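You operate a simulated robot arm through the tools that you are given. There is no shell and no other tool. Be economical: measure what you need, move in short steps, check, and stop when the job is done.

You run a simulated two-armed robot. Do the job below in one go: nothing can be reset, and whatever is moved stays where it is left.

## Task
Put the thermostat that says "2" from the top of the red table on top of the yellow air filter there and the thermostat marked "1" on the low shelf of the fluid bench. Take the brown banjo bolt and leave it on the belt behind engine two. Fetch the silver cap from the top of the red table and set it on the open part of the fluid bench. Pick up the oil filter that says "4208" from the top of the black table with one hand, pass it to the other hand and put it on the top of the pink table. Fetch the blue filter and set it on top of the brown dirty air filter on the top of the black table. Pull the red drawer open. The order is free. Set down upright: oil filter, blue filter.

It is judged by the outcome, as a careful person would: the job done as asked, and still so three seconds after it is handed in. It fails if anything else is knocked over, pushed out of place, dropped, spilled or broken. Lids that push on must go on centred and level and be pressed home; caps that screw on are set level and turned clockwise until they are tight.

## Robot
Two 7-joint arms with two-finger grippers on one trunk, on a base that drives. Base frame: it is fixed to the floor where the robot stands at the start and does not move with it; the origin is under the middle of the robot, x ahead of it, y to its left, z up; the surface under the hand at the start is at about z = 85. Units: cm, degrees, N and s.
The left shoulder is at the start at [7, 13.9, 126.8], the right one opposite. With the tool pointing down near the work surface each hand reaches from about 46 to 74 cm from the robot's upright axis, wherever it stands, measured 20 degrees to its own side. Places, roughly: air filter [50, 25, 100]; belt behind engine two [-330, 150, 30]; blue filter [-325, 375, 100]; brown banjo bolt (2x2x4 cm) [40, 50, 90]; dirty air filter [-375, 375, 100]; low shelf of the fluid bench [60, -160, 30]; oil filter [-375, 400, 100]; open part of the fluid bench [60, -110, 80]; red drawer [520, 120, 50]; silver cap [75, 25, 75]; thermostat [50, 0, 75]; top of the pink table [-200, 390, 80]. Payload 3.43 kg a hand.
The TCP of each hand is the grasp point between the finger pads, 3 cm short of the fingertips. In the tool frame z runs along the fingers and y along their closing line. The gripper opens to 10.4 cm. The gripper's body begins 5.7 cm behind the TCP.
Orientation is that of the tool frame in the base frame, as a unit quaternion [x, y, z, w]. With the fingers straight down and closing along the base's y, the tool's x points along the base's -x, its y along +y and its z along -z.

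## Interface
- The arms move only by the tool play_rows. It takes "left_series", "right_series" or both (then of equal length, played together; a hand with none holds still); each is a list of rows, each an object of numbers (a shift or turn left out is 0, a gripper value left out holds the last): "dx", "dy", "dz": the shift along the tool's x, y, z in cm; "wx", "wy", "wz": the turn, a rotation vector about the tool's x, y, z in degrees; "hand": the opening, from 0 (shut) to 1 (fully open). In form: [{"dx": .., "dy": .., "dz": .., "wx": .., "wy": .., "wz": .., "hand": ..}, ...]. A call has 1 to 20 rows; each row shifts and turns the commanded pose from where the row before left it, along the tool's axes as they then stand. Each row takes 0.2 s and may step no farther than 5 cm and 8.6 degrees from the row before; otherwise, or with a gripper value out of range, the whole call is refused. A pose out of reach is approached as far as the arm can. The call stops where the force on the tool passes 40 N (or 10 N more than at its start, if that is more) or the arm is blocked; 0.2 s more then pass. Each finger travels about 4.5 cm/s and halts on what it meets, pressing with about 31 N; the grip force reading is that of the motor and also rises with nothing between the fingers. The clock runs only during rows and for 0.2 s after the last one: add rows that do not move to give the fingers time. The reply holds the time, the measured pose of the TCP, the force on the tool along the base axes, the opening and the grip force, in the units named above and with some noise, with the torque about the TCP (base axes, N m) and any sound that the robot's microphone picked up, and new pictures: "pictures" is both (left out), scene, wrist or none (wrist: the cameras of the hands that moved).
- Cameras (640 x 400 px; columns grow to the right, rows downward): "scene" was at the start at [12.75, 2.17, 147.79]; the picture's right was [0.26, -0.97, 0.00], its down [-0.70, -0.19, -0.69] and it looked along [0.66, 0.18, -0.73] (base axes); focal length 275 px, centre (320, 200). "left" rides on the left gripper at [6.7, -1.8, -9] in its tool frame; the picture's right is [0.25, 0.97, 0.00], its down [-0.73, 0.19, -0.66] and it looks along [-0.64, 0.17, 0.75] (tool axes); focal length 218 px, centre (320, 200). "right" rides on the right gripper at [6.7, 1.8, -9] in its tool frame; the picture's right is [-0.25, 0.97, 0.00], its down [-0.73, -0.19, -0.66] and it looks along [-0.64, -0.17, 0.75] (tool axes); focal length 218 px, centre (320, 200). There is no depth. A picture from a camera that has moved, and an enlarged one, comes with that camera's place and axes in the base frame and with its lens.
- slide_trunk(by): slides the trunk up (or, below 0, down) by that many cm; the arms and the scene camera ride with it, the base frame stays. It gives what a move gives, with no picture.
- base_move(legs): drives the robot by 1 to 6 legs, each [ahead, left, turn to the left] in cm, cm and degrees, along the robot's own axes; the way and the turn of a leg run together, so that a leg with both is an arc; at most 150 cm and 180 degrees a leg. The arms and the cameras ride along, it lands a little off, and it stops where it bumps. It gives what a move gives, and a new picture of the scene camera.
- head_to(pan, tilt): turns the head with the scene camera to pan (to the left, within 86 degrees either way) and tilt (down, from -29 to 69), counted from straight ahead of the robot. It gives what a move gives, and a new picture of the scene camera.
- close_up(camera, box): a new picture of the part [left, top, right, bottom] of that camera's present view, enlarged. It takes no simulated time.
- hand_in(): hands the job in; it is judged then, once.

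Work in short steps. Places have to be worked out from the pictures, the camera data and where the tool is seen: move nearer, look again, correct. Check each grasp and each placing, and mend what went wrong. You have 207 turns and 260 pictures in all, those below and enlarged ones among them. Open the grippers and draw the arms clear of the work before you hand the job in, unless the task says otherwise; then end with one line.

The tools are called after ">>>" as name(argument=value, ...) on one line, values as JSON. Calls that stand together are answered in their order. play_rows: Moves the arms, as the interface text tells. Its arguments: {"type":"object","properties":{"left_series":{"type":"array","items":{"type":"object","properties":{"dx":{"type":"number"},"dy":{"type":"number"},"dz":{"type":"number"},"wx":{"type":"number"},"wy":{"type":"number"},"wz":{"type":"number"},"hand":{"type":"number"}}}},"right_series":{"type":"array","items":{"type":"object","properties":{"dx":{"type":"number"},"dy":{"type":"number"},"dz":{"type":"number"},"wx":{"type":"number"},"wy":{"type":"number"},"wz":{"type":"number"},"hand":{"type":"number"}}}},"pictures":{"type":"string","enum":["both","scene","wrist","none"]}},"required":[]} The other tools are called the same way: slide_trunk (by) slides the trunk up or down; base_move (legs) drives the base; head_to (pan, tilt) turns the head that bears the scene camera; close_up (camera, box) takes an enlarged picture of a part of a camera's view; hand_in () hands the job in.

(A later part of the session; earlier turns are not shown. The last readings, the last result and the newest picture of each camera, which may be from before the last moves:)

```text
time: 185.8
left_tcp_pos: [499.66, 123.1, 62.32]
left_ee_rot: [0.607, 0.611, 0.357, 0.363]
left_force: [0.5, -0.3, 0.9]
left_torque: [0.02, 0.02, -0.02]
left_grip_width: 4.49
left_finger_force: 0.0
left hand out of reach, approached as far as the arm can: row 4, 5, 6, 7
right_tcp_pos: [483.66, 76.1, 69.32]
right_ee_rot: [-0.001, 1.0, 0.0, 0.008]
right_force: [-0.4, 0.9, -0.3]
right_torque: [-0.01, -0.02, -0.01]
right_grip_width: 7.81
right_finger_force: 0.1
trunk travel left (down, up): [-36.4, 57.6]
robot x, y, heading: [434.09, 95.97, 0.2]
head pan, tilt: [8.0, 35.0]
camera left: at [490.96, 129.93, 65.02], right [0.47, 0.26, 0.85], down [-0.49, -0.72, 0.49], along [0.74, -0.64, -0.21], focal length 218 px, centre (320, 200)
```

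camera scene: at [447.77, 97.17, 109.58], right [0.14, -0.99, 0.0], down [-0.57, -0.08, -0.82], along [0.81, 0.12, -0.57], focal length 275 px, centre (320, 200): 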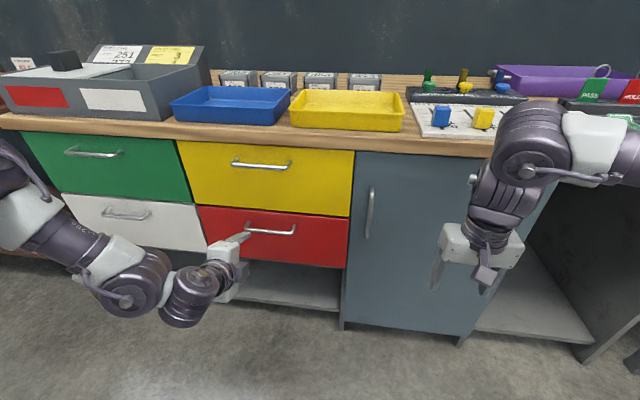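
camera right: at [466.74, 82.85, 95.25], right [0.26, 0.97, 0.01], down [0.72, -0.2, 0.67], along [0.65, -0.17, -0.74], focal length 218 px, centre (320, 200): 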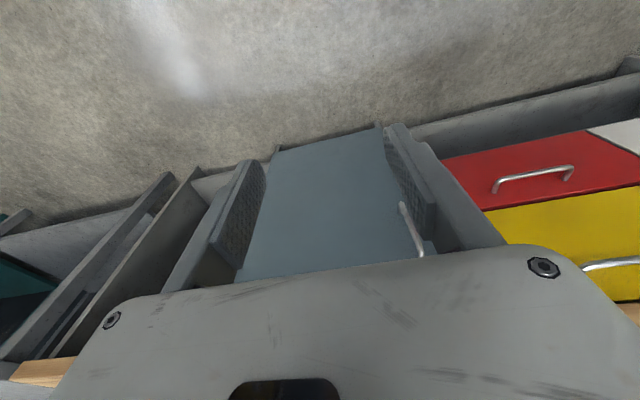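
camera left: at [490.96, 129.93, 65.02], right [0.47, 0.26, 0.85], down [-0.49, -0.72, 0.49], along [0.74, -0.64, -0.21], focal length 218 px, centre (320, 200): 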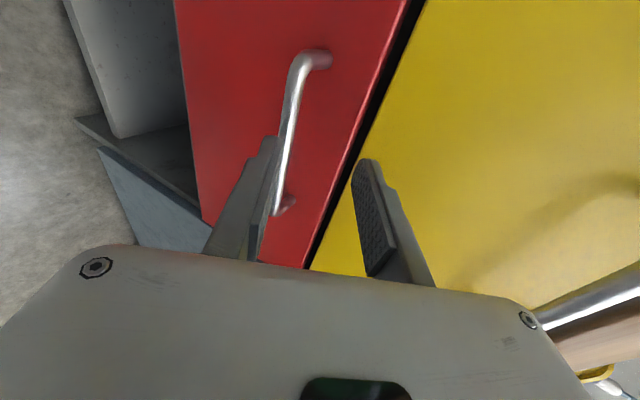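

The arm reached its limit slightly high; I back up 3 cm, lower the trunk 3.2 cm and let the base push forward.

>>> base_move(legs=[[-3, 0, 0]])

>>> slide_trunk(by=-3.2)

>>> base_move(legs=[[4.5, -1, 0]])

>>> play_rows(left_series=[{}], pictures="wrist")

```text
time: 186.7
left_tcp_pos: [496.74, 123.27, 62.41]
left_ee_rot: [0.607, 0.609, 0.358, 0.363]
left_force: [-0.4, 0.4, 0.0]
left_torque: [0.01, -0.01, -0.02]
left_grip_width: 4.46
left_finger_force: 0.0
right_tcp_pos: [480.62, 76.12, 69.43]
right_ee_rot: [0.0, 1.0, 0.0, 0.008]
right_force: [1.2, -0.9, 0.8]
right_torque: [-0.01, -0.02, 0.01]
right_grip_width: 7.81
right_finger_force: 0.0
trunk travel left (down, up): [-36.4, 57.6]
robot x, y, heading: [430.87, 95.71, 0.3]
head pan, tilt: [8.0, 35.0]
camera scene: at [444.56, 97.21, 109.61], right [0.14, -0.99, 0.0], down [-0.57, -0.08, -0.82], along [0.81, 0.12, -0.57], focal length 275 px, centre (320, 200)
```

scene: 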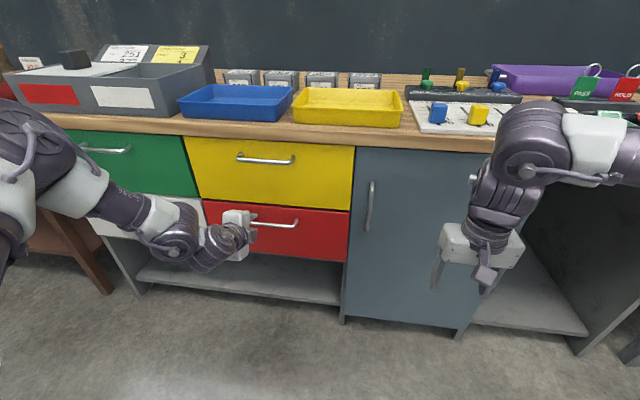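

```text
time: 187.4
left_tcp_pos: [496.72, 123.16, 59.23]
left_ee_rot: [0.607, 0.61, 0.358, 0.362]
left_force: [-0.6, 0.4, 0.0]
left_torque: [0.0, 0.01, 0.0]
left_grip_width: 4.44
left_finger_force: 0.1
right_tcp_pos: [480.74, 76.14, 66.14]
right_ee_rot: [0.0, 1.0, 0.0, 0.008]
right_force: [0.3, 0.3, 0.9]
right_torque: [-0.03, 0.0, 0.03]
right_grip_width: 7.79
right_finger_force: 0.0
trunk travel left (down, up): [-33.2, 60.8]
robot x, y, heading: [431.43, 95.75, 0.3]
head pan, tilt: [8.0, 35.0]
```

```text
time: 188.3
left_tcp_pos: [501.25, 122.06, 59.1]
left_ee_rot: [0.608, 0.61, 0.357, 0.362]
left_force: [0.0, 0.2, -0.1]
left_torque: [0.03, -0.03, -0.01]
left_grip_width: 4.49
left_finger_force: 0.1
right_tcp_pos: [485.27, 75.11, 66.05]
right_ee_rot: [0.0, 1.0, 0.001, 0.007]
right_force: [0.6, 0.4, 0.7]
right_torque: [0.02, 0.01, 0.02]
right_grip_width: 7.8
right_finger_force: 0.0
trunk travel left (down, up): [-33.2, 60.8]
robot x, y, heading: [435.59, 94.96, 0.6]
head pan, tilt: [8.0, 35.0]
camera scene: at [449.29, 96.2, 106.37], right [0.14, -0.99, 0.0], down [-0.57, -0.08, -0.82], along [0.81, 0.12, -0.57], focal length 275 px, centre (320, 200)
```

scene: 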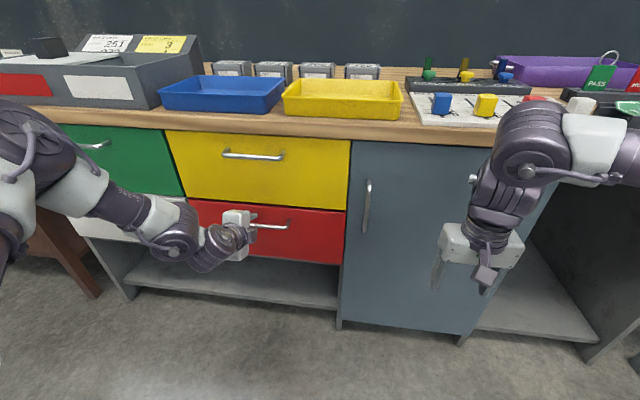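

```text
time: 188.7
left_tcp_pos: [501.18, 122.25, 59.1]
left_ee_rot: [0.607, 0.61, 0.358, 0.363]
left_force: [-0.2, 0.4, 0.1]
left_torque: [-0.03, 0.01, 0.0]
left_grip_width: 4.46
left_finger_force: 0.0
right_tcp_pos: [485.26, 75.04, 66.17]
right_ee_rot: [0.0, 1.0, 0.001, 0.007]
right_force: [0.5, -0.3, -0.7]
right_torque: [0.03, 0.01, -0.01]
right_grip_width: 7.82
right_finger_force: 0.1
trunk travel left (down, up): [-33.2, 60.8]
robot x, y, heading: [435.5, 94.75, 0.3]
head pan, tilt: [8.0, 35.0]
camera left: at [492.48, 128.92, 61.82], right [0.46, 0.26, 0.85], down [-0.49, -0.72, 0.49], along [0.74, -0.64, -0.21], focal length 218 px, centre (320, 200)
```

left: 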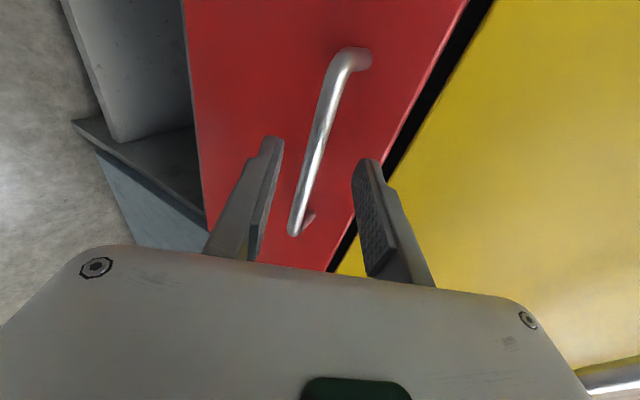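

The bar now passes between the fingers; I close on it.

>>> play_rows(left_series=[{"hand": 0.2}, {"hand": 0.0}, {"hand": 0.0}, {"hand": 0.0}, {"hand": 0.0}], pictures="wrist")

```text
time: 189.9
left_tcp_pos: [501.28, 122.14, 59.11]
left_ee_rot: [0.607, 0.61, 0.357, 0.363]
left_force: [0.4, -0.6, -0.5]
left_torque: [0.01, 0.0, -0.04]
left_grip_width: 0.0
left_finger_force: 31.0
right_tcp_pos: [485.19, 75.1, 66.15]
right_ee_rot: [0.001, 1.0, 0.001, 0.008]
right_force: [-1.0, 0.5, 0.7]
right_torque: [-0.01, 0.01, 0.01]
right_grip_width: 7.8
right_finger_force: 0.1
trunk travel left (down, up): [-33.2, 60.8]
robot x, y, heading: [435.48, 94.36, 0.3]
head pan, tilt: [8.0, 35.0]
camera left: at [492.46, 128.92, 61.82], right [0.46, 0.26, 0.85], down [-0.49, -0.72, 0.49], along [0.74, -0.64, -0.21], focal length 218 px, centre (320, 200)
```

left: 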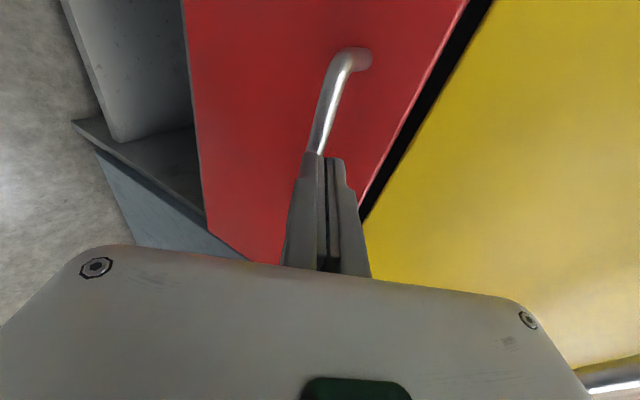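

Missed: the bar is a few cm further (x≈507, z≈57). I open, lower 1 cm and drive 3.5 cm further.

>>> play_rows(left_series=[{"hand": 0.4}, {"hand": 0.4}, {"hand": 0.4}, {"hand": 0.4}], pictures="none")

>>> slide_trunk(by=-1)

>>> base_move(legs=[[3.5, 0, 0]])

>>> play_rows(left_series=[{}], pictures="wrist")

```text
time: 190.9
left_tcp_pos: [501.18, 122.27, 59.11]
left_ee_rot: [0.607, 0.61, 0.358, 0.363]
left_force: [-0.4, 0.5, 0.0]
left_torque: [-0.01, -0.03, -0.02]
left_grip_width: 4.18
left_finger_force: 0.0
right_tcp_pos: [485.21, 75.19, 66.16]
right_ee_rot: [0.0, 1.0, 0.001, 0.008]
right_force: [0.3, -0.2, 0.5]
right_torque: [0.04, -0.02, 0.02]
right_grip_width: 7.78
right_finger_force: 0.1
trunk travel left (down, up): [-33.2, 60.8]
robot x, y, heading: [435.4, 94.67, 0.2]
head pan, tilt: [8.0, 35.0]
```

```text
time: 191.5
left_tcp_pos: [501.15, 122.18, 58.23]
left_ee_rot: [0.607, 0.61, 0.357, 0.363]
left_force: [0.5, 0.7, 0.8]
left_torque: [-0.03, 0.01, -0.01]
left_grip_width: 4.16
left_finger_force: 0.1
right_tcp_pos: [485.24, 75.08, 65.15]
right_ee_rot: [0.001, 1.0, 0.001, 0.008]
right_force: [1.0, -0.5, -0.1]
right_torque: [-0.01, -0.01, 0.02]
right_grip_width: 7.76
right_finger_force: 0.0
trunk travel left (down, up): [-32.2, 61.8]
robot x, y, heading: [435.7, 94.6, 0.2]
head pan, tilt: [8.0, 35.0]
```

```text
time: 192.5
left_tcp_pos: [504.23, 122.26, 57.86]
left_ee_rot: [0.608, 0.611, 0.355, 0.361]
left_force: [-7.7, -0.9, -1.1]
left_torque: [0.0, -0.06, -0.01]
left_grip_width: 3.79
left_finger_force: 0.1
right_tcp_pos: [488.63, 75.16, 65.17]
right_ee_rot: [-0.001, 1.0, 0.0, 0.008]
right_force: [-0.9, 0.4, -0.1]
right_torque: [0.02, 0.0, -0.02]
right_grip_width: 7.82
right_finger_force: 0.1
trunk travel left (down, up): [-32.2, 61.8]
robot x, y, heading: [439.2, 94.87, 0.2]
head pan, tilt: [8.0, 35.0]
stopped in leg 1: the force on the tool passed its limit at 65 N (the readings are from after the stop); the commanded pose is now the measured one
camera scene: at [452.49, 96.27, 105.4], right [0.14, -0.99, 0.0], down [-0.57, -0.08, -0.82], along [0.81, 0.12, -0.57], focal length 275 px, centre (320, 200)
```

scene: 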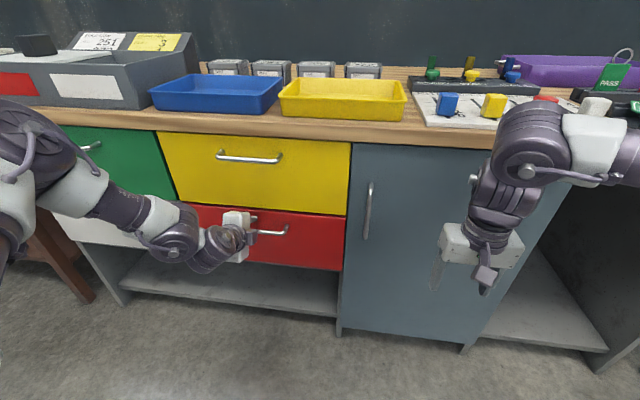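

```text
time: 192.9
left_tcp_pos: [504.25, 122.31, 57.94]
left_ee_rot: [0.609, 0.61, 0.355, 0.362]
left_force: [-7.5, -0.6, -2.8]
left_torque: [0.01, -0.02, -0.07]
left_grip_width: 3.68
left_finger_force: 0.0
right_tcp_pos: [488.53, 75.24, 65.17]
right_ee_rot: [-0.001, 1.0, 0.001, 0.008]
right_force: [-0.4, -0.1, -0.1]
right_torque: [-0.01, 0.05, 0.02]
right_grip_width: 7.78
right_finger_force: 0.1
trunk travel left (down, up): [-32.2, 61.8]
robot x, y, heading: [438.74, 95.36, 0.3]
head pan, tilt: [8.0, 35.0]
camera left: at [495.53, 128.94, 60.72], right [0.47, 0.26, 0.84], down [-0.48, -0.72, 0.49], along [0.74, -0.64, -0.21], focal length 218 px, centre (320, 200)
```

left: 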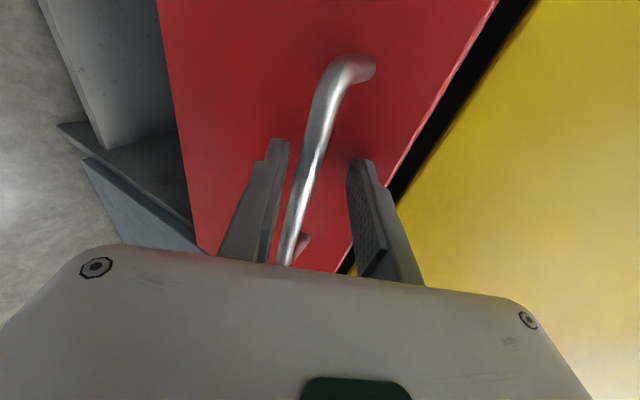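

The upper fingertip touches the drawer front and the bar lies between the fingers; I close.

>>> play_rows(left_series=[{"hand": 0.2}, {"hand": 0.0}, {"hand": 0.0}, {"hand": 0.0}], pictures="wrist")

```text
time: 193.9
left_tcp_pos: [504.15, 122.22, 57.12]
left_ee_rot: [0.612, 0.613, 0.35, 0.358]
left_force: [-12.9, -5.5, -36.9]
left_torque: [0.39, 0.23, 0.44]
left_grip_width: 1.15
left_finger_force: 44.4
right_tcp_pos: [488.79, 75.3, 64.78]
right_ee_rot: [-0.001, 1.0, 0.0, 0.005]
right_force: [-0.1, -0.2, -0.6]
right_torque: [-0.04, 0.02, 0.01]
right_grip_width: 7.81
right_finger_force: 0.1
trunk travel left (down, up): [-32.2, 61.8]
robot x, y, heading: [438.83, 94.94, 0.3]
head pan, tilt: [8.0, 35.0]
camera left: at [495.53, 129.02, 60.06], right [0.48, 0.26, 0.84], down [-0.48, -0.72, 0.5], along [0.73, -0.64, -0.23], focal length 218 px, centre (320, 200)
```

left: 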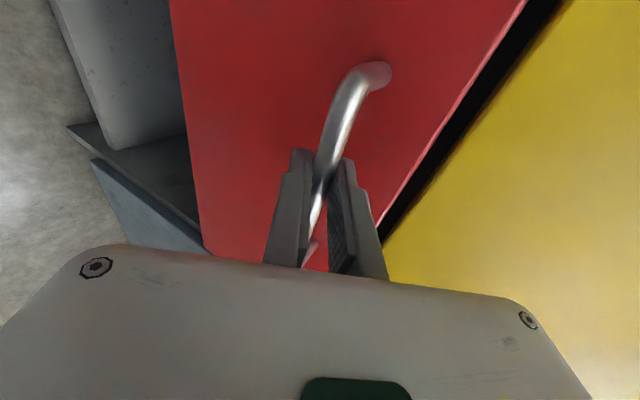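

Bar gripped (1.15 cm). I relieve the vertical load with a small trunk move and pull back with the base.

>>> slide_trunk(by=-0.7)

>>> base_move(legs=[[-12, 0, 0]])

```text
time: 194.4
left_tcp_pos: [504.06, 122.28, 57.23]
left_ee_rot: [0.608, 0.612, 0.354, 0.362]
left_force: [-25.0, 0.0, -16.6]
left_torque: [-0.06, 0.13, -0.67]
left_grip_width: 1.13
left_finger_force: 44.3
right_tcp_pos: [488.65, 75.32, 64.43]
right_ee_rot: [-0.002, 1.0, 0.001, 0.008]
right_force: [-0.9, 0.6, 0.3]
right_torque: [0.02, -0.03, 0.01]
right_grip_width: 7.81
right_finger_force: 0.1
trunk travel left (down, up): [-31.5, 62.5]
robot x, y, heading: [439.11, 94.71, 0.3]
head pan, tilt: [8.0, 35.0]
```

```text
time: 195.7
left_tcp_pos: [492.56, 122.24, 57.18]
left_ee_rot: [0.607, 0.612, 0.355, 0.363]
left_force: [-0.7, 2.4, -15.3]
left_torque: [0.2, -0.02, -0.2]
left_grip_width: 1.15
left_finger_force: 45.2
right_tcp_pos: [476.94, 75.28, 64.35]
right_ee_rot: [-0.001, 1.0, -0.001, 0.007]
right_force: [0.0, -0.3, -0.1]
right_torque: [0.04, 0.03, 0.02]
right_grip_width: 7.8
right_finger_force: 0.0
trunk travel left (down, up): [-31.5, 62.5]
robot x, y, heading: [427.13, 95.21, -0.0]
head pan, tilt: [8.0, 35.0]
camera scene: at [440.8, 96.31, 104.67], right [0.14, -0.99, 0.0], down [-0.57, -0.08, -0.82], along [0.81, 0.12, -0.58], focal length 275 px, centre (320, 200)
```

scene: 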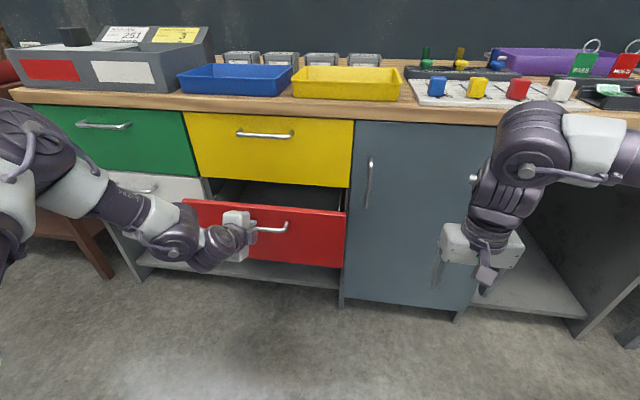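

The drawer is opening; I pull another 16 cm.

>>> base_move(legs=[[-16, 0, 0]])

```text
time: 197.1
left_tcp_pos: [476.53, 122.28, 57.29]
left_ee_rot: [0.608, 0.611, 0.355, 0.362]
left_force: [-0.6, 12.1, -7.1]
left_torque: [0.38, 0.01, 0.21]
left_grip_width: 1.13
left_finger_force: 45.0
right_tcp_pos: [460.89, 75.21, 64.4]
right_ee_rot: [-0.001, 1.0, 0.001, 0.007]
right_force: [-0.2, -0.3, 0.1]
right_torque: [0.0, 0.01, -0.01]
right_grip_width: 7.82
right_finger_force: 0.0
trunk travel left (down, up): [-31.5, 62.5]
robot x, y, heading: [410.88, 94.32, 0.4]
head pan, tilt: [8.0, 35.0]
camera scene: at [424.79, 96.27, 104.68], right [0.14, -0.99, 0.0], down [-0.57, -0.08, -0.82], along [0.81, 0.12, -0.57], focal length 275 px, centre (320, 200)
```

scene: 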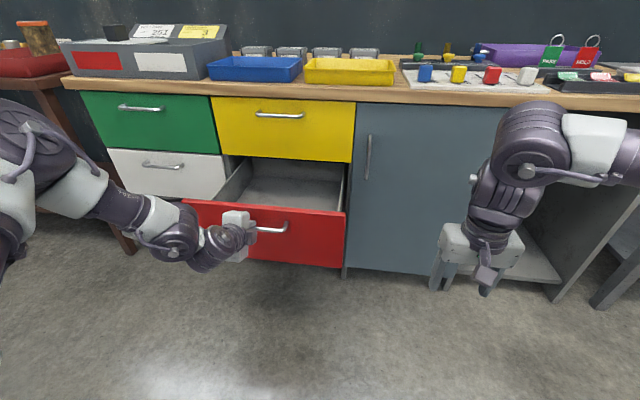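

It is open about 28 cm; I pull a little more to be sure, then release.

>>> base_move(legs=[[-6, 0, 0]])

>>> play_rows(left_series=[{"hand": 0.3}, {"hand": 0.5}, {"hand": 0.5}, {"hand": 0.5}], pictures="none")

>>> base_move(legs=[[-25, 0, 0]])

```text
time: 198.1
left_tcp_pos: [470.54, 122.21, 57.1]
left_ee_rot: [0.608, 0.612, 0.356, 0.36]
left_force: [-0.8, 3.6, -4.1]
left_torque: [0.32, -0.01, 0.25]
left_grip_width: 1.16
left_finger_force: 45.0
right_tcp_pos: [454.88, 75.13, 64.21]
right_ee_rot: [0.0, 1.0, 0.001, 0.007]
right_force: [-0.1, 0.1, -0.2]
right_torque: [0.03, -0.03, -0.01]
right_grip_width: 7.78
right_finger_force: 0.0
trunk travel left (down, up): [-31.5, 62.5]
robot x, y, heading: [405.26, 94.54, 0.4]
head pan, tilt: [8.0, 35.0]
camera scene: at [418.81, 96.17, 104.68], right [0.14, -0.99, 0.0], down [-0.57, -0.08, -0.82], along [0.81, 0.12, -0.57], focal length 275 px, centre (320, 200)
```

scene: 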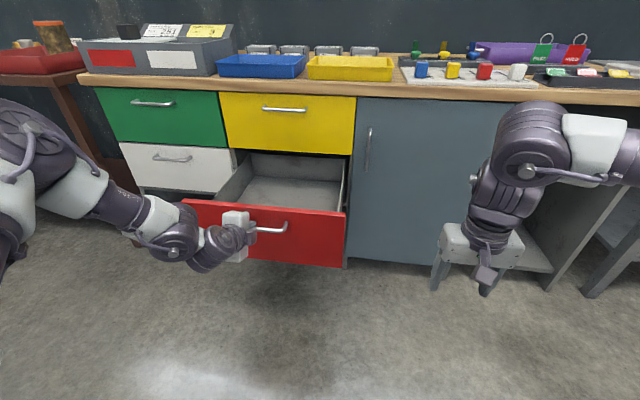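

```text
time: 199.1
left_tcp_pos: [470.49, 122.22, 57.2]
left_ee_rot: [0.607, 0.611, 0.356, 0.361]
left_force: [0.4, 1.0, 0.4]
left_torque: [0.0, 0.01, -0.02]
left_grip_width: 5.21
left_finger_force: 0.0
right_tcp_pos: [454.91, 75.08, 64.51]
right_ee_rot: [0.0, 1.0, 0.001, 0.008]
right_force: [0.0, -0.2, 0.1]
right_torque: [-0.04, -0.01, -0.01]
right_grip_width: 7.8
right_finger_force: 0.0
trunk travel left (down, up): [-31.5, 62.5]
robot x, y, heading: [405.28, 94.57, 0.1]
head pan, tilt: [8.0, 35.0]
```

```text
time: 200.9
left_tcp_pos: [445.21, 122.15, 57.25]
left_ee_rot: [0.607, 0.611, 0.357, 0.361]
left_force: [0.4, -0.6, 0.3]
left_torque: [-0.03, -0.03, -0.01]
left_grip_width: 5.21
left_finger_force: 0.0
right_tcp_pos: [429.58, 75.01, 64.43]
right_ee_rot: [-0.001, 1.0, 0.0, 0.008]
right_force: [0.1, -0.1, -0.9]
right_torque: [-0.01, 0.0, 0.01]
right_grip_width: 7.81
right_finger_force: 0.1
trunk travel left (down, up): [-31.5, 62.5]
robot x, y, heading: [380.15, 94.28, 0.2]
head pan, tilt: [8.0, 35.0]
camera scene: at [393.47, 96.01, 104.71], right [0.14, -0.99, 0.0], down [-0.57, -0.08, -0.82], along [0.81, 0.12, -0.57], focal length 275 px, centre (320, 200)
```

scene: 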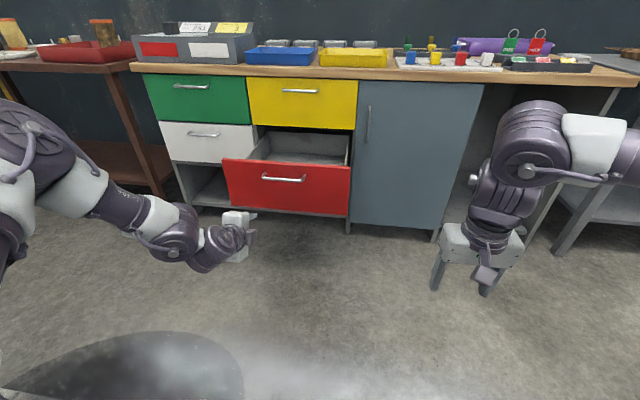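

The drawer stands open ~34 cm. I back down the lane clear of the rack, then restore the left gripper to pointing down and raise the trunk.

>>> base_move(legs=[[-130, 4, 0]])

>>> play_rows(left_series=[{"wz": -8.6}, {"wz": -8.6}, {"wz": -8.6}, {"wz": -8.6}, {"wz": -8.6}, {"wz": -8.6}, {"wz": -8.6}, {"wz": -8.6}, {"wz": -8.6}, {"wz": -8.6}, {"wz": -4}, {"wy": 8.2}, {"wy": 8.2}, {"wy": 8.2}, {"wy": 8.2}, {"wy": 8.2}, {"wy": 8.2}, {"wy": 8.2}, {"wy": 4}, {}], pictures="none")

>>> slide_trunk(by=40)

>>> slide_trunk(by=20)

```text
time: 207.5
left_tcp_pos: [313.94, 125.49, 57.23]
left_ee_rot: [0.608, 0.61, 0.355, 0.362]
left_force: [0.2, 0.3, 0.0]
left_torque: [-0.02, 0.02, 0.02]
left_grip_width: 5.23
left_finger_force: 0.0
right_tcp_pos: [298.13, 78.45, 64.34]
right_ee_rot: [0.001, 1.0, 0.001, 0.008]
right_force: [-0.3, -0.2, -0.1]
right_torque: [-0.02, 0.04, -0.01]
right_grip_width: 7.79
right_finger_force: 0.1
trunk travel left (down, up): [-31.5, 62.5]
robot x, y, heading: [248.09, 98.0, -0.1]
head pan, tilt: [8.0, 35.0]
camera scene: at [262.1, 99.66, 104.7], right [0.14, -0.99, 0.0], down [-0.57, -0.08, -0.82], along [0.81, 0.11, -0.57], focal length 275 px, centre (320, 200)
```

scene: 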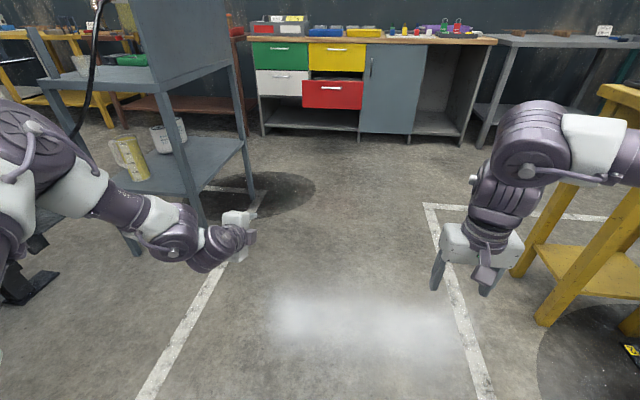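

```text
time: 211.7
left_tcp_pos: [306.06, 129.3, 59.92]
left_ee_rot: [0.002, 1.0, -0.005, -0.004]
left_force: [0.6, 0.7, -1.3]
left_torque: [-0.01, 0.0, -0.03]
left_grip_width: 5.19
left_finger_force: 0.1
left hand out of reach, approached as far as the arm can: row 16, 17, 18, 19
right_tcp_pos: [298.16, 78.36, 64.35]
right_ee_rot: [0.002, 1.0, 0.001, 0.008]
right_force: [0.2, -0.1, 1.1]
right_torque: [0.0, 0.04, 0.0]
right_grip_width: 7.78
right_finger_force: 0.0
trunk travel left (down, up): [-31.5, 62.5]
robot x, y, heading: [248.28, 98.23, -0.0]
head pan, tilt: [8.0, 35.0]
```

```text
time: 215.5
left_tcp_pos: [306.22, 129.37, 99.84]
left_ee_rot: [0.002, 1.0, -0.004, -0.003]
left_force: [-0.1, -0.3, 0.1]
left_torque: [0.03, 0.06, 0.0]
left_grip_width: 5.19
left_finger_force: 0.0
right_tcp_pos: [298.13, 78.37, 104.34]
right_ee_rot: [0.002, 1.0, 0.001, 0.008]
right_force: [0.1, 0.6, -0.6]
right_torque: [0.01, 0.0, 0.0]
right_grip_width: 7.78
right_finger_force: 0.1
trunk travel left (down, up): [-71.5, 22.5]
robot x, y, heading: [248.32, 98.59, -0.1]
head pan, tilt: [8.0, 35.0]
```

```text
time: 217.7
left_tcp_pos: [306.24, 129.44, 119.84]
left_ee_rot: [0.002, 1.0, -0.004, -0.003]
left_force: [-0.1, -0.3, -0.2]
left_torque: [0.01, 0.0, -0.04]
left_grip_width: 5.2
left_finger_force: 0.0
right_tcp_pos: [298.08, 78.46, 124.35]
right_ee_rot: [0.002, 1.0, 0.001, 0.009]
right_force: [0.8, -0.8, -0.3]
right_torque: [0.0, 0.01, -0.03]
right_grip_width: 7.79
right_finger_force: 0.1
trunk travel left (down, up): [-91.5, 2.5]
robot x, y, heading: [248.1, 98.4, 0.1]
head pan, tilt: [8.0, 35.0]
```

Now for the bolt: I back to (60,106) in the aisle and turn to face the table (-90°).

>>> base_move(legs=[[-94, 3, 0], [-94, 5, 0], [0, 0, -90]])

>>> head_to(pan=-15, tilt=50)

>>> close_up(camera="scene", box=[160, 120, 480, 320])

```text
time: 230.9
left_tcp_pos: [91.95, 48.17, 119.79]
left_ee_rot: [0.708, 0.706, -0.001, -0.005]
left_force: [-0.1, 0.4, 0.3]
left_torque: [0.0, -0.02, 0.0]
left_grip_width: 5.2
left_finger_force: 0.1
right_tcp_pos: [41.04, 56.03, 124.4]
right_ee_rot: [0.708, 0.706, -0.005, 0.005]
right_force: [0.4, -0.1, -0.1]
right_torque: [-0.01, 0.0, 0.02]
right_grip_width: 7.79
right_finger_force: 0.1
trunk travel left (down, up): [-91.5, 2.5]
robot x, y, heading: [60.6, 106.06, -89.9]
head pan, tilt: [8.0, 35.0]
camera scene: at [62.15, 92.23, 164.69], right [-0.99, -0.14, 0.0], down [-0.08, 0.57, -0.82], along [0.11, -0.81, -0.57], focal length 275 px, centre (320, 200)
```

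scene: 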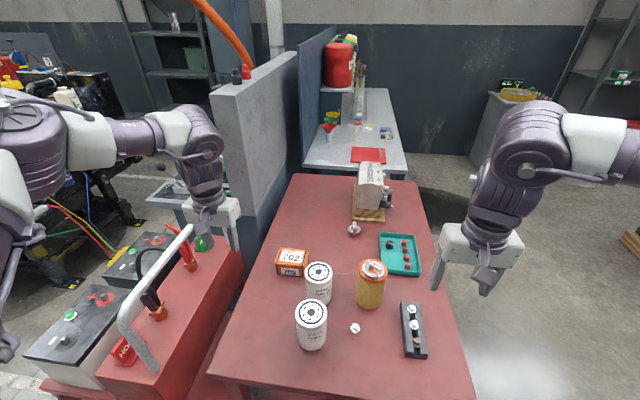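

```text
time: 231.8
left_tcp_pos: [91.99, 48.11, 119.79]
left_ee_rot: [0.708, 0.706, -0.001, -0.005]
left_force: [0.2, 0.6, 0.6]
left_torque: [0.01, 0.0, -0.02]
left_grip_width: 5.23
left_finger_force: 0.1
right_tcp_pos: [40.92, 56.13, 124.34]
right_ee_rot: [0.708, 0.706, -0.005, 0.006]
right_force: [0.4, -0.9, -0.7]
right_torque: [0.0, -0.02, 0.03]
right_grip_width: 7.79
right_finger_force: 0.1
trunk travel left (down, up): [-91.5, 2.5]
robot x, y, heading: [60.62, 106.23, -90.1]
head pan, tilt: [-15.0, 50.0]
camera scene: at [58.86, 93.51, 162.52], right [-0.97, 0.26, 0.0], down [0.2, 0.74, -0.64], along [-0.17, -0.62, -0.77], focal length 275 px, centre (320, 200)
```

scene: 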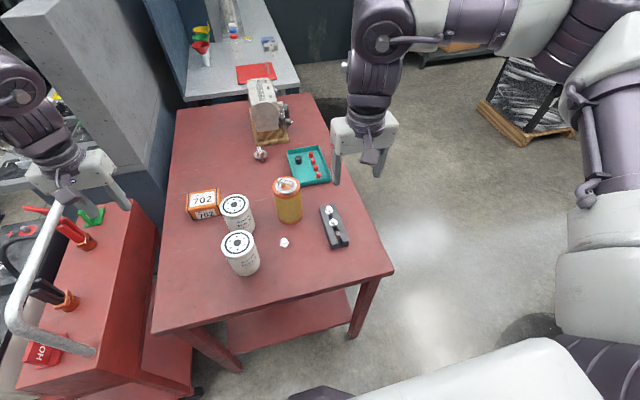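

```text
2.00 times, centred on (320, 220) of scene
camera zoom: at [58.86, 93.51, 162.52], right [-0.97, 0.26, 0.0], down [0.2, 0.74, -0.64], along [-0.17, -0.62, -0.77], focal length 549 px, centre (320, 160)
```

zoom: 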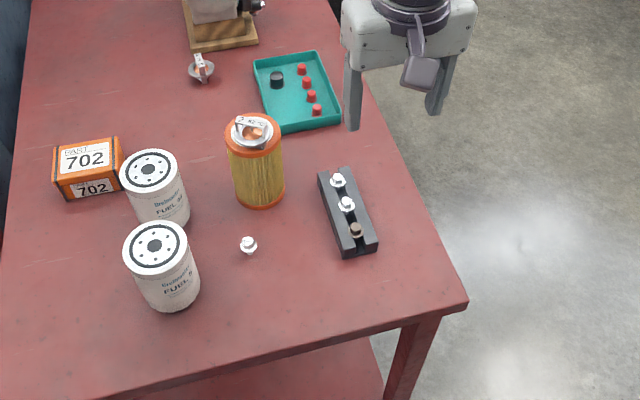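

The brown bolt sits in the holder's near end at about (40.8,49). I use the right wrist camera to refine.

>>> play_rows(right_series=[{"dx": -2, "dz": 4}, {"dx": -2, "dz": 4}, {"dx": -2, "dz": 4}, {}], pictures="wrist")

```text
time: 232.8
left_tcp_pos: [91.92, 48.19, 119.93]
left_ee_rot: [0.708, 0.706, -0.001, -0.005]
left_force: [-0.2, -0.1, -0.5]
left_torque: [-0.01, 0.0, 0.0]
left_grip_width: 5.18
left_finger_force: 0.1
right_tcp_pos: [41.13, 50.01, 112.55]
right_ee_rot: [0.708, 0.706, -0.004, 0.006]
right_force: [-0.5, -0.5, -0.7]
right_torque: [-0.04, 0.03, 0.03]
right_grip_width: 7.78
right_finger_force: 0.0
trunk travel left (down, up): [-91.5, 2.5]
robot x, y, heading: [60.83, 105.67, -89.9]
head pan, tilt: [-15.0, 50.0]
camera right: at [42.91, 56.86, 121.48], right [0.97, -0.26, 0.01], down [-0.19, -0.72, 0.67], along [-0.17, -0.65, -0.74], focal length 218 px, centre (320, 200)
```

right: 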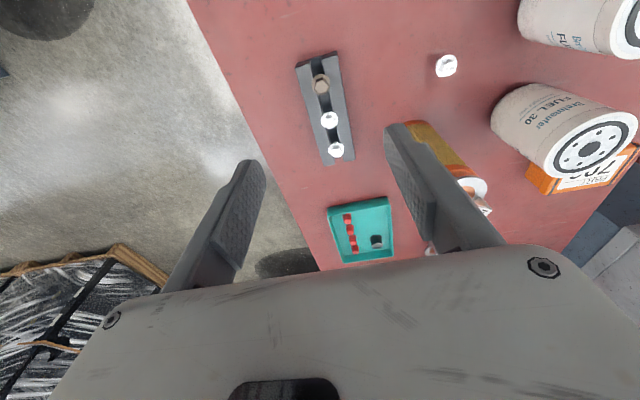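

Bolt at (40.9,49.2). I zoom in to see how deep its head sits in the holder.

>>> close_up(camera="right", box=[270, 40, 390, 180])

>>> close_up(camera="scene", box=[300, 190, 370, 255])

```text
2.86 times, centred on (330, 110) of right
camera zoom: at [42.91, 56.86, 121.48], right [0.97, -0.26, 0.01], down [-0.19, -0.72, 0.67], along [-0.17, -0.65, -0.74], focal length 624 px, centre (291, 457)
```

zoom: 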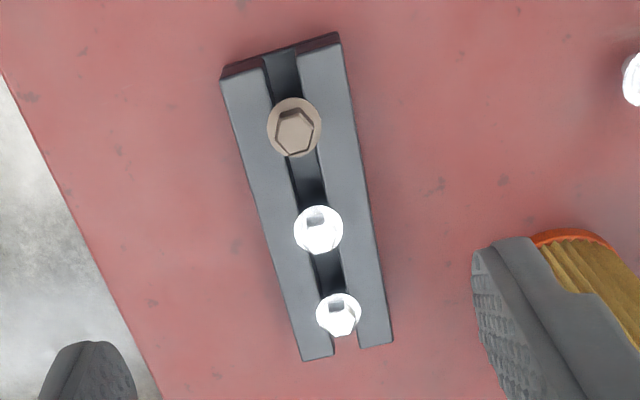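

```text
6.15 times, centred on (335, 222) of scene
camera zoom: at [58.88, 93.59, 162.53], right [-0.97, 0.26, 0.0], down [0.2, 0.74, -0.64], along [-0.17, -0.62, -0.77], focal length 1690 px, centre (228, 62)
```

zoom: 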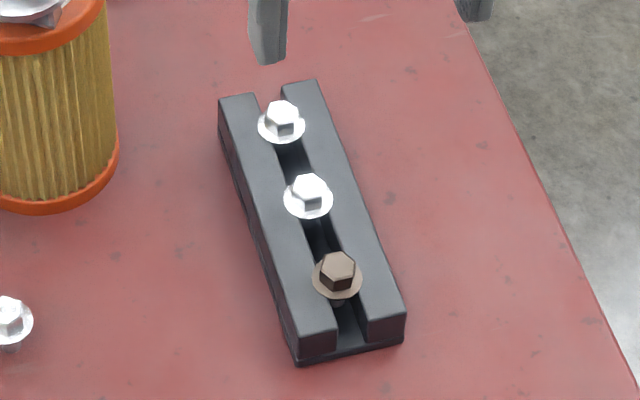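

The bolt's flanged head rests on top of a slotted block. I narrow the fingers, centre over it and lower with the trunk, then step down to touch the block top.

>>> play_rows(right_series=[{"dx": -0.8, "dy": -0.2, "hand": 0.4}, {}, {}], pictures="none")

>>> slide_trunk(by=-14)

>>> play_rows(right_series=[{}], pictures="wrist")

```text
time: 233.6
left_tcp_pos: [91.81, 48.24, 119.9]
left_ee_rot: [0.708, 0.706, -0.001, -0.005]
left_force: [0.6, 0.3, -0.5]
left_torque: [-0.01, 0.02, 0.03]
left_grip_width: 5.19
left_finger_force: 0.0
right_tcp_pos: [40.84, 49.15, 112.59]
right_ee_rot: [0.708, 0.706, -0.004, 0.006]
right_force: [-0.2, -0.2, 0.9]
right_torque: [-0.03, -0.03, -0.01]
right_grip_width: 4.19
right_finger_force: 0.0
trunk travel left (down, up): [-91.5, 2.5]
robot x, y, heading: [60.55, 106.28, -90.0]
head pan, tilt: [-15.0, 50.0]
```

```text
time: 235.3
left_tcp_pos: [91.95, 48.3, 106.0]
left_ee_rot: [0.709, 0.706, -0.001, -0.004]
left_force: [-0.6, -0.2, -1.0]
left_torque: [-0.02, -0.03, 0.03]
left_grip_width: 5.19
left_finger_force: 0.1
right_tcp_pos: [40.87, 49.3, 98.5]
right_ee_rot: [0.709, 0.706, -0.006, 0.005]
right_force: [-1.2, -0.3, 0.5]
right_torque: [0.01, 0.0, 0.0]
right_grip_width: 4.19
right_finger_force: 0.1
trunk travel left (down, up): [-77.5, 16.5]
robot x, y, heading: [60.69, 105.97, -90.2]
head pan, tilt: [-15.0, 50.0]
```

```text
time: 235.7
left_tcp_pos: [91.92, 48.18, 105.95]
left_ee_rot: [0.708, 0.706, 0.0, -0.005]
left_force: [0.3, 0.4, -0.2]
left_torque: [-0.01, 0.03, 0.03]
left_grip_width: 5.21
left_finger_force: 0.0
right_tcp_pos: [40.93, 49.11, 98.74]
right_ee_rot: [0.709, 0.705, -0.004, 0.005]
right_force: [0.9, 0.3, -0.5]
right_torque: [0.02, 0.0, 0.04]
right_grip_width: 4.14
right_finger_force: 0.0
trunk travel left (down, up): [-77.5, 16.5]
robot x, y, heading: [60.98, 106.01, -90.1]
head pan, tilt: [-15.0, 50.0]
camera right: at [42.72, 55.97, 107.46], right [0.97, -0.26, 0.01], down [-0.19, -0.72, 0.67], along [-0.17, -0.65, -0.74], focal length 218 px, centre (320, 200)
```

right: 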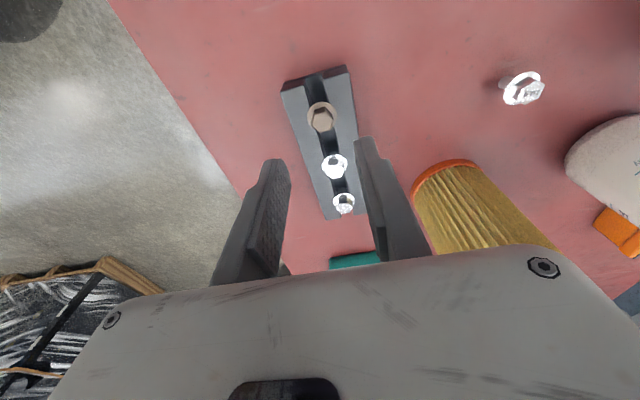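

Aligned (bolt ≈(41.0,49.3)). I descend in steps until the fingertips touch the block top.

>>> play_rows(right_series=[{"dx": 0.2, "dy": 0.1, "dz": 2}, {"dz": 2}, {"dz": 1}, {"dz": 0.4}, {"dz": 0.4}, {"dz": 0.4}, {"dz": 0.4}, {"dz": 0.4}, {"dz": 0.4}], pictures="wrist")

```text
time: 237.7
left_tcp_pos: [91.94, 48.2, 105.82]
left_ee_rot: [0.709, 0.705, -0.001, -0.005]
left_force: [0.3, 0.0, -0.6]
left_torque: [0.01, 0.0, 0.01]
left_grip_width: 5.21
left_finger_force: 0.0
right_tcp_pos: [41.03, 49.23, 91.15]
right_ee_rot: [0.708, 0.706, -0.005, 0.007]
right_force: [0.5, -0.5, 0.3]
right_torque: [-0.02, -0.01, 0.02]
right_grip_width: 4.17
right_finger_force: 0.1
trunk travel left (down, up): [-77.5, 16.5]
robot x, y, heading: [60.89, 105.83, -89.7]
head pan, tilt: [-15.0, 50.0]
camera right: at [42.86, 56.08, 100.09], right [0.97, -0.26, 0.01], down [-0.19, -0.72, 0.67], along [-0.17, -0.65, -0.74], focal length 218 px, centre (320, 200)
```

right: 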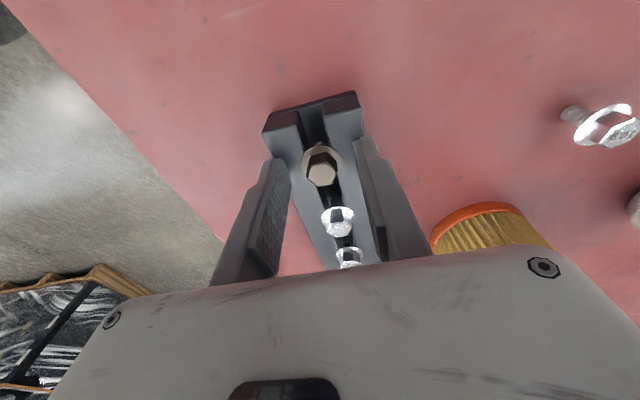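

No contact yet; I continue a few small steps.

>>> play_rows(right_series=[{"dz": 0.4}, {"dz": 0.4}, {"dz": 0.4}, {"dz": 0.4}, {"dz": 0.4}], pictures="wrist")

```text
time: 238.4
left_tcp_pos: [91.9, 48.58, 106.14]
left_ee_rot: [0.708, 0.706, -0.003, -0.004]
left_force: [-0.9, 0.4, 0.5]
left_torque: [0.04, 0.04, -0.02]
left_grip_width: 5.19
left_finger_force: 0.1
right_tcp_pos: [40.85, 49.33, 90.99]
right_ee_rot: [0.709, 0.705, -0.008, 0.01]
right_force: [-1.6, 13.0, 19.9]
right_torque: [0.59, 0.31, -0.2]
right_grip_width: 3.91
right_finger_force: 0.0
trunk travel left (down, up): [-77.5, 16.5]
robot x, y, heading: [60.74, 106.09, -90.1]
head pan, tilt: [-15.0, 50.0]
stopped in row 3 (right hand): the force on the tool passed its limit at 45 N (the readings are from after the stop); the commanded pose is now the measured one
camera right: at [42.77, 56.19, 99.83], right [0.97, -0.26, 0.01], down [-0.19, -0.71, 0.67], along [-0.17, -0.65, -0.74], focal length 218 px, centre (320, 200)
```

right: 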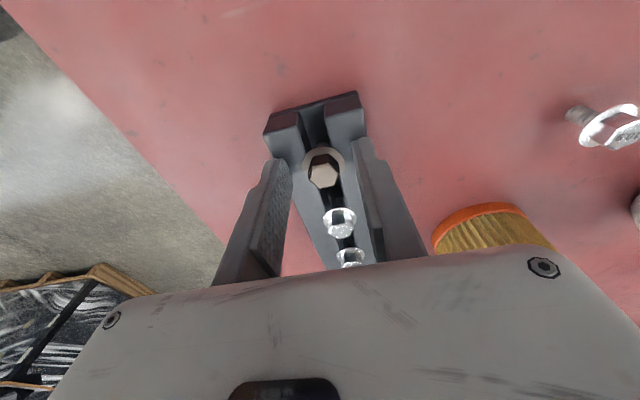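

Contact at fingertip z≈88. I raise 0.5 cm and close on the hex head.

>>> play_rows(right_series=[{"dz": -0.5}, {"hand": 0.2}, {"hand": 0.05}, {"hand": 0.0}, {"hand": 0.0}], pictures="wrist")

```text
time: 239.6
left_tcp_pos: [91.91, 48.14, 105.81]
left_ee_rot: [0.708, 0.706, -0.001, -0.005]
left_force: [-0.1, 0.1, 0.3]
left_torque: [0.0, -0.01, 0.0]
left_grip_width: 5.21
left_finger_force: 0.0
right_tcp_pos: [40.82, 48.97, 91.23]
right_ee_rot: [0.708, 0.706, -0.008, 0.009]
right_force: [0.5, 0.3, -0.2]
right_torque: [-0.06, -0.02, -0.01]
right_grip_width: 1.78
right_finger_force: 31.1
trunk travel left (down, up): [-77.5, 16.5]
robot x, y, heading: [60.92, 105.74, -90.0]
head pan, tilt: [-15.0, 50.0]
camera right: at [42.75, 55.88, 100.01], right [0.97, -0.26, 0.01], down [-0.19, -0.71, 0.67], along [-0.17, -0.65, -0.74], focal length 218 px, centre (320, 200)
```

right: 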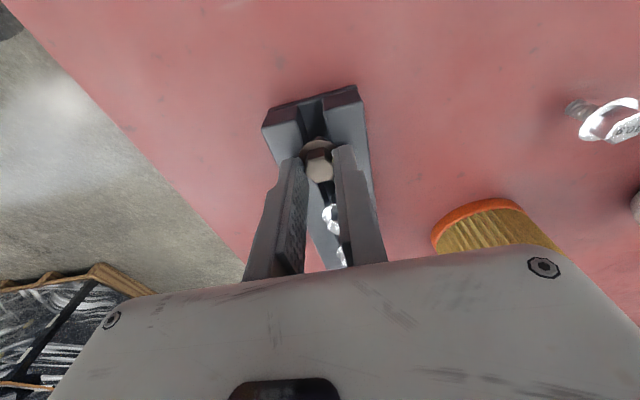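

Gripped at 1.8 cm. I lift slowly straight up and check.

>>> play_rows(right_series=[{"dz": -1}, {"dz": -1}, {"dz": -1}, {"dz": -1.5}, {"dz": -2}, {"dz": -2}], pictures="wrist")

>>> close_up(camera="scene", box=[280, 130, 400, 255])

```text
time: 241.0
left_tcp_pos: [91.9, 48.19, 105.99]
left_ee_rot: [0.709, 0.705, -0.002, -0.005]
left_force: [0.0, 0.2, 0.0]
left_torque: [0.02, 0.01, 0.02]
left_grip_width: 5.21
left_finger_force: 0.2
right_tcp_pos: [40.99, 49.17, 99.7]
right_ee_rot: [0.709, 0.706, -0.008, 0.009]
right_force: [-0.5, 0.1, 0.2]
right_torque: [0.01, -0.01, -0.02]
right_grip_width: 1.8
right_finger_force: 31.2
trunk travel left (down, up): [-77.5, 16.5]
robot x, y, heading: [60.88, 105.89, -89.9]
head pan, tilt: [-15.0, 50.0]
camera right: at [42.81, 56.12, 108.55], right [0.97, -0.26, 0.01], down [-0.2, -0.71, 0.67], along [-0.17, -0.65, -0.74], focal length 218 px, centre (320, 200)
```

right: 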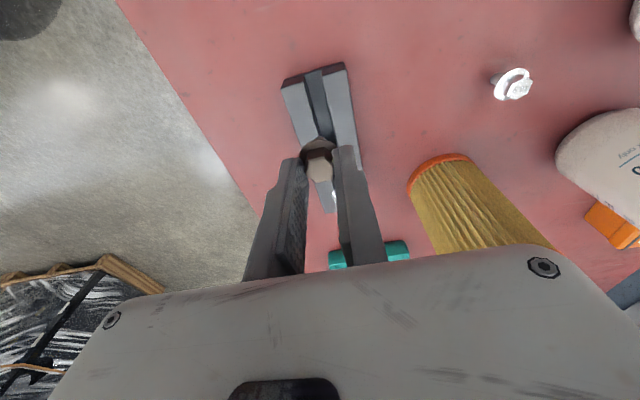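

```text
3.20 times, centred on (340, 192) of scene
camera zoom: at [58.89, 93.56, 148.52], right [-0.97, 0.26, 0.0], down [0.2, 0.74, -0.64], along [-0.17, -0.62, -0.77], focal length 879 px, centre (256, 224)
```

zoom: 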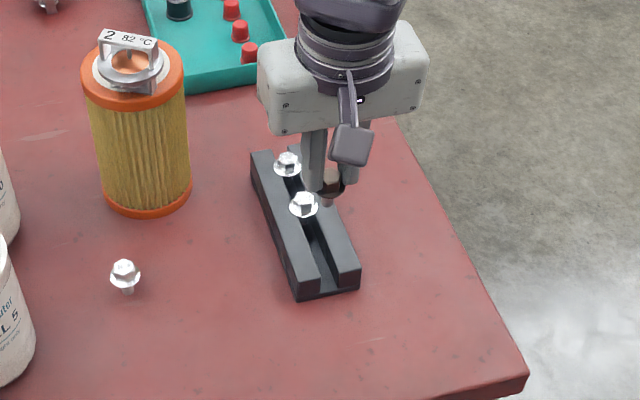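

The bolt hangs in the right gripper. I raise, back away, turn to face -x, and look toward engine two.

>>> slide_trunk(by=16)

>>> base_move(legs=[[-10, 0, 0], [0, 0, -90]])

>>> head_to(pan=0, tilt=20)

```text
time: 242.8
left_tcp_pos: [91.98, 48.28, 121.96]
left_ee_rot: [0.708, 0.706, -0.001, -0.005]
left_force: [0.1, -0.2, -0.1]
left_torque: [-0.03, 0.03, -0.02]
left_grip_width: 5.19
left_finger_force: 0.0
right_tcp_pos: [41.0, 49.2, 115.73]
right_ee_rot: [0.708, 0.706, -0.007, 0.009]
right_force: [-0.2, -0.1, -0.7]
right_torque: [0.0, -0.03, 0.04]
right_grip_width: 1.78
right_finger_force: 31.2
trunk travel left (down, up): [-93.5, 0.5]
robot x, y, heading: [60.76, 105.75, -89.9]
head pan, tilt: [-15.0, 50.0]
```

```text
time: 247.8
left_tcp_pos: [2.96, 85.25, 121.88]
left_ee_rot: [1.0, -0.005, 0.002, -0.004]
left_force: [-0.3, 0.2, 0.3]
left_torque: [-0.02, -0.01, -0.02]
left_grip_width: 5.17
left_finger_force: 0.1
right_tcp_pos: [4.32, 136.21, 115.78]
right_ee_rot: [1.0, -0.005, -0.012, 0.001]
right_force: [0.1, 0.4, -0.5]
right_torque: [0.02, 0.0, 0.04]
right_grip_width: 1.79
right_finger_force: 31.3
trunk travel left (down, up): [-93.5, 0.5]
robot x, y, heading: [60.81, 116.06, 179.5]
head pan, tilt: [-15.0, 50.0]
camera scene: at [48.38, 118.04, 164.52], right [0.27, 0.96, 0.0], down [0.74, -0.2, -0.64], along [-0.62, 0.17, -0.77], focal length 275 px, centre (320, 200)
```

scene: 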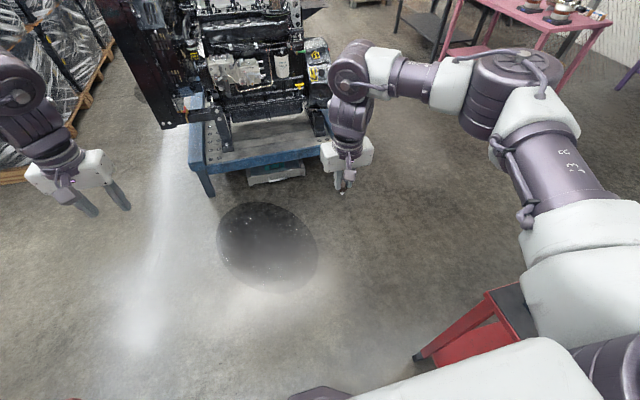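

```text
time: 248.8
left_tcp_pos: [2.91, 85.44, 121.91]
left_ee_rot: [1.0, -0.005, 0.002, -0.004]
left_force: [0.6, 0.1, -0.2]
left_torque: [-0.02, -0.03, -0.01]
left_grip_width: 5.22
left_finger_force: 0.0
right_tcp_pos: [4.21, 136.2, 115.74]
right_ee_rot: [1.0, -0.006, -0.011, 0.002]
right_force: [-0.5, 0.1, -0.8]
right_torque: [0.03, -0.03, -0.01]
right_grip_width: 1.78
right_finger_force: 31.0
trunk travel left (down, up): [-93.5, 0.5]
robot x, y, heading: [60.5, 115.94, 179.7]
head pan, tilt: [0.0, 20.0]
camera scene: at [46.49, 116.15, 169.07], right [0.01, 1.0, 0.0], down [0.34, 0.0, -0.94], along [-0.94, 0.01, -0.34], focal length 275 px, centre (320, 200)
```

scene: 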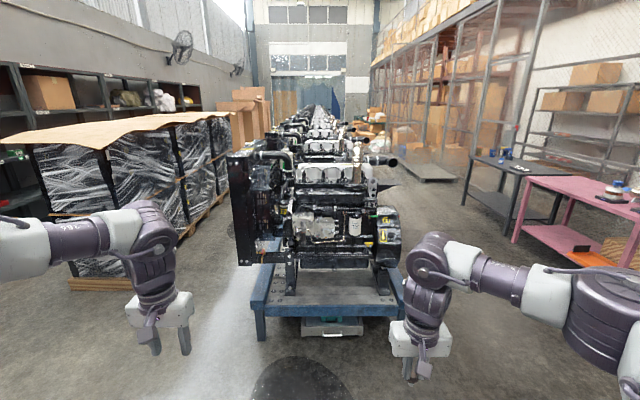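

Engines stand in a row on a blue belt (z≈30, y 78–180). I'll go round on the +y side: ahead to x≈-60, strafe to y≈250, then on to x≈-330.

>>> base_move(legs=[[120, 0, 0], [0, -134, 0], [135, 0, 0], [110, 0, 0]])

>>> head_to(pan=45, tilt=30)

```text
time: 272.8
left_tcp_pos: [-361.5, 220.1, 122.12]
left_ee_rot: [1.0, 0.0, 0.003, -0.004]
left_force: [-0.6, 0.3, 0.1]
left_torque: [-0.01, 0.02, 0.06]
left_grip_width: 5.22
left_finger_force: 0.1
right_tcp_pos: [-360.64, 271.19, 115.7]
right_ee_rot: [1.0, 0.0, -0.012, 0.0]
right_force: [0.3, -0.8, 0.0]
right_torque: [0.02, -0.01, 0.01]
right_grip_width: 1.77
right_finger_force: 30.8
trunk travel left (down, up): [-93.5, 0.5]
robot x, y, heading: [-303.68, 251.4, -179.9]
head pan, tilt: [0.0, 20.0]
camera scene: at [-318.21, 251.43, 169.09], right [0.0, 1.0, 0.0], down [0.34, 0.0, -0.94], along [-0.94, 0.0, -0.34], focal length 275 px, centre (320, 200)
```

scene: 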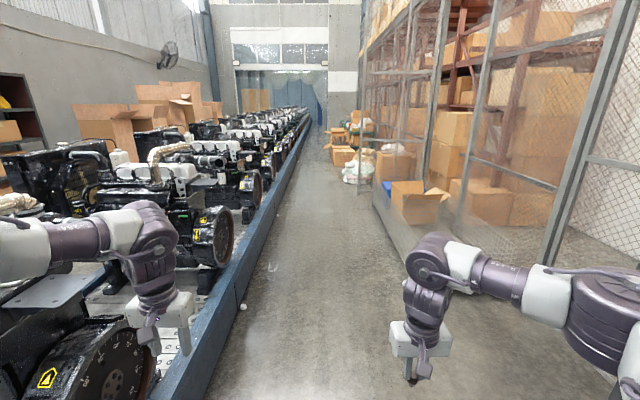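

```text
time: 273.9
left_tcp_pos: [-361.55, 220.26, 121.87]
left_ee_rot: [1.0, 0.0, 0.003, -0.005]
left_force: [0.5, 0.5, 0.0]
left_torque: [-0.02, -0.02, -0.01]
left_grip_width: 5.2
left_finger_force: 0.0
right_tcp_pos: [-360.8, 271.09, 115.7]
right_ee_rot: [1.0, -0.001, -0.011, 0.001]
right_force: [-0.7, 0.3, -0.7]
right_torque: [0.0, -0.02, -0.01]
right_grip_width: 1.79
right_finger_force: 31.0
trunk travel left (down, up): [-93.5, 0.5]
robot x, y, heading: [-303.64, 251.25, -180.0]
head pan, tilt: [45.0, 30.0]
camera scene: at [-315.4, 245.04, 167.48], right [-0.71, 0.71, 0.0], down [0.35, 0.35, -0.87], along [-0.61, -0.61, -0.5], focal length 275 px, centre (320, 200)
```

scene: 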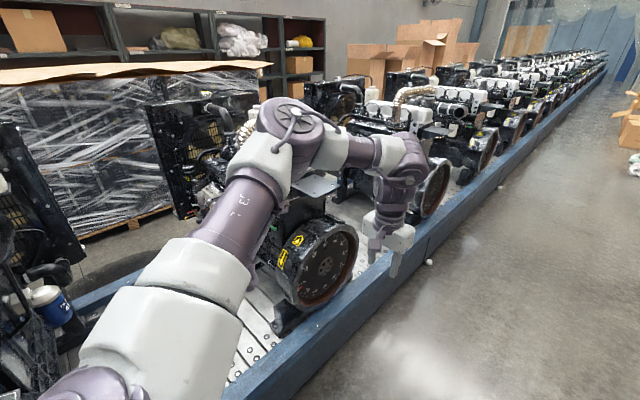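

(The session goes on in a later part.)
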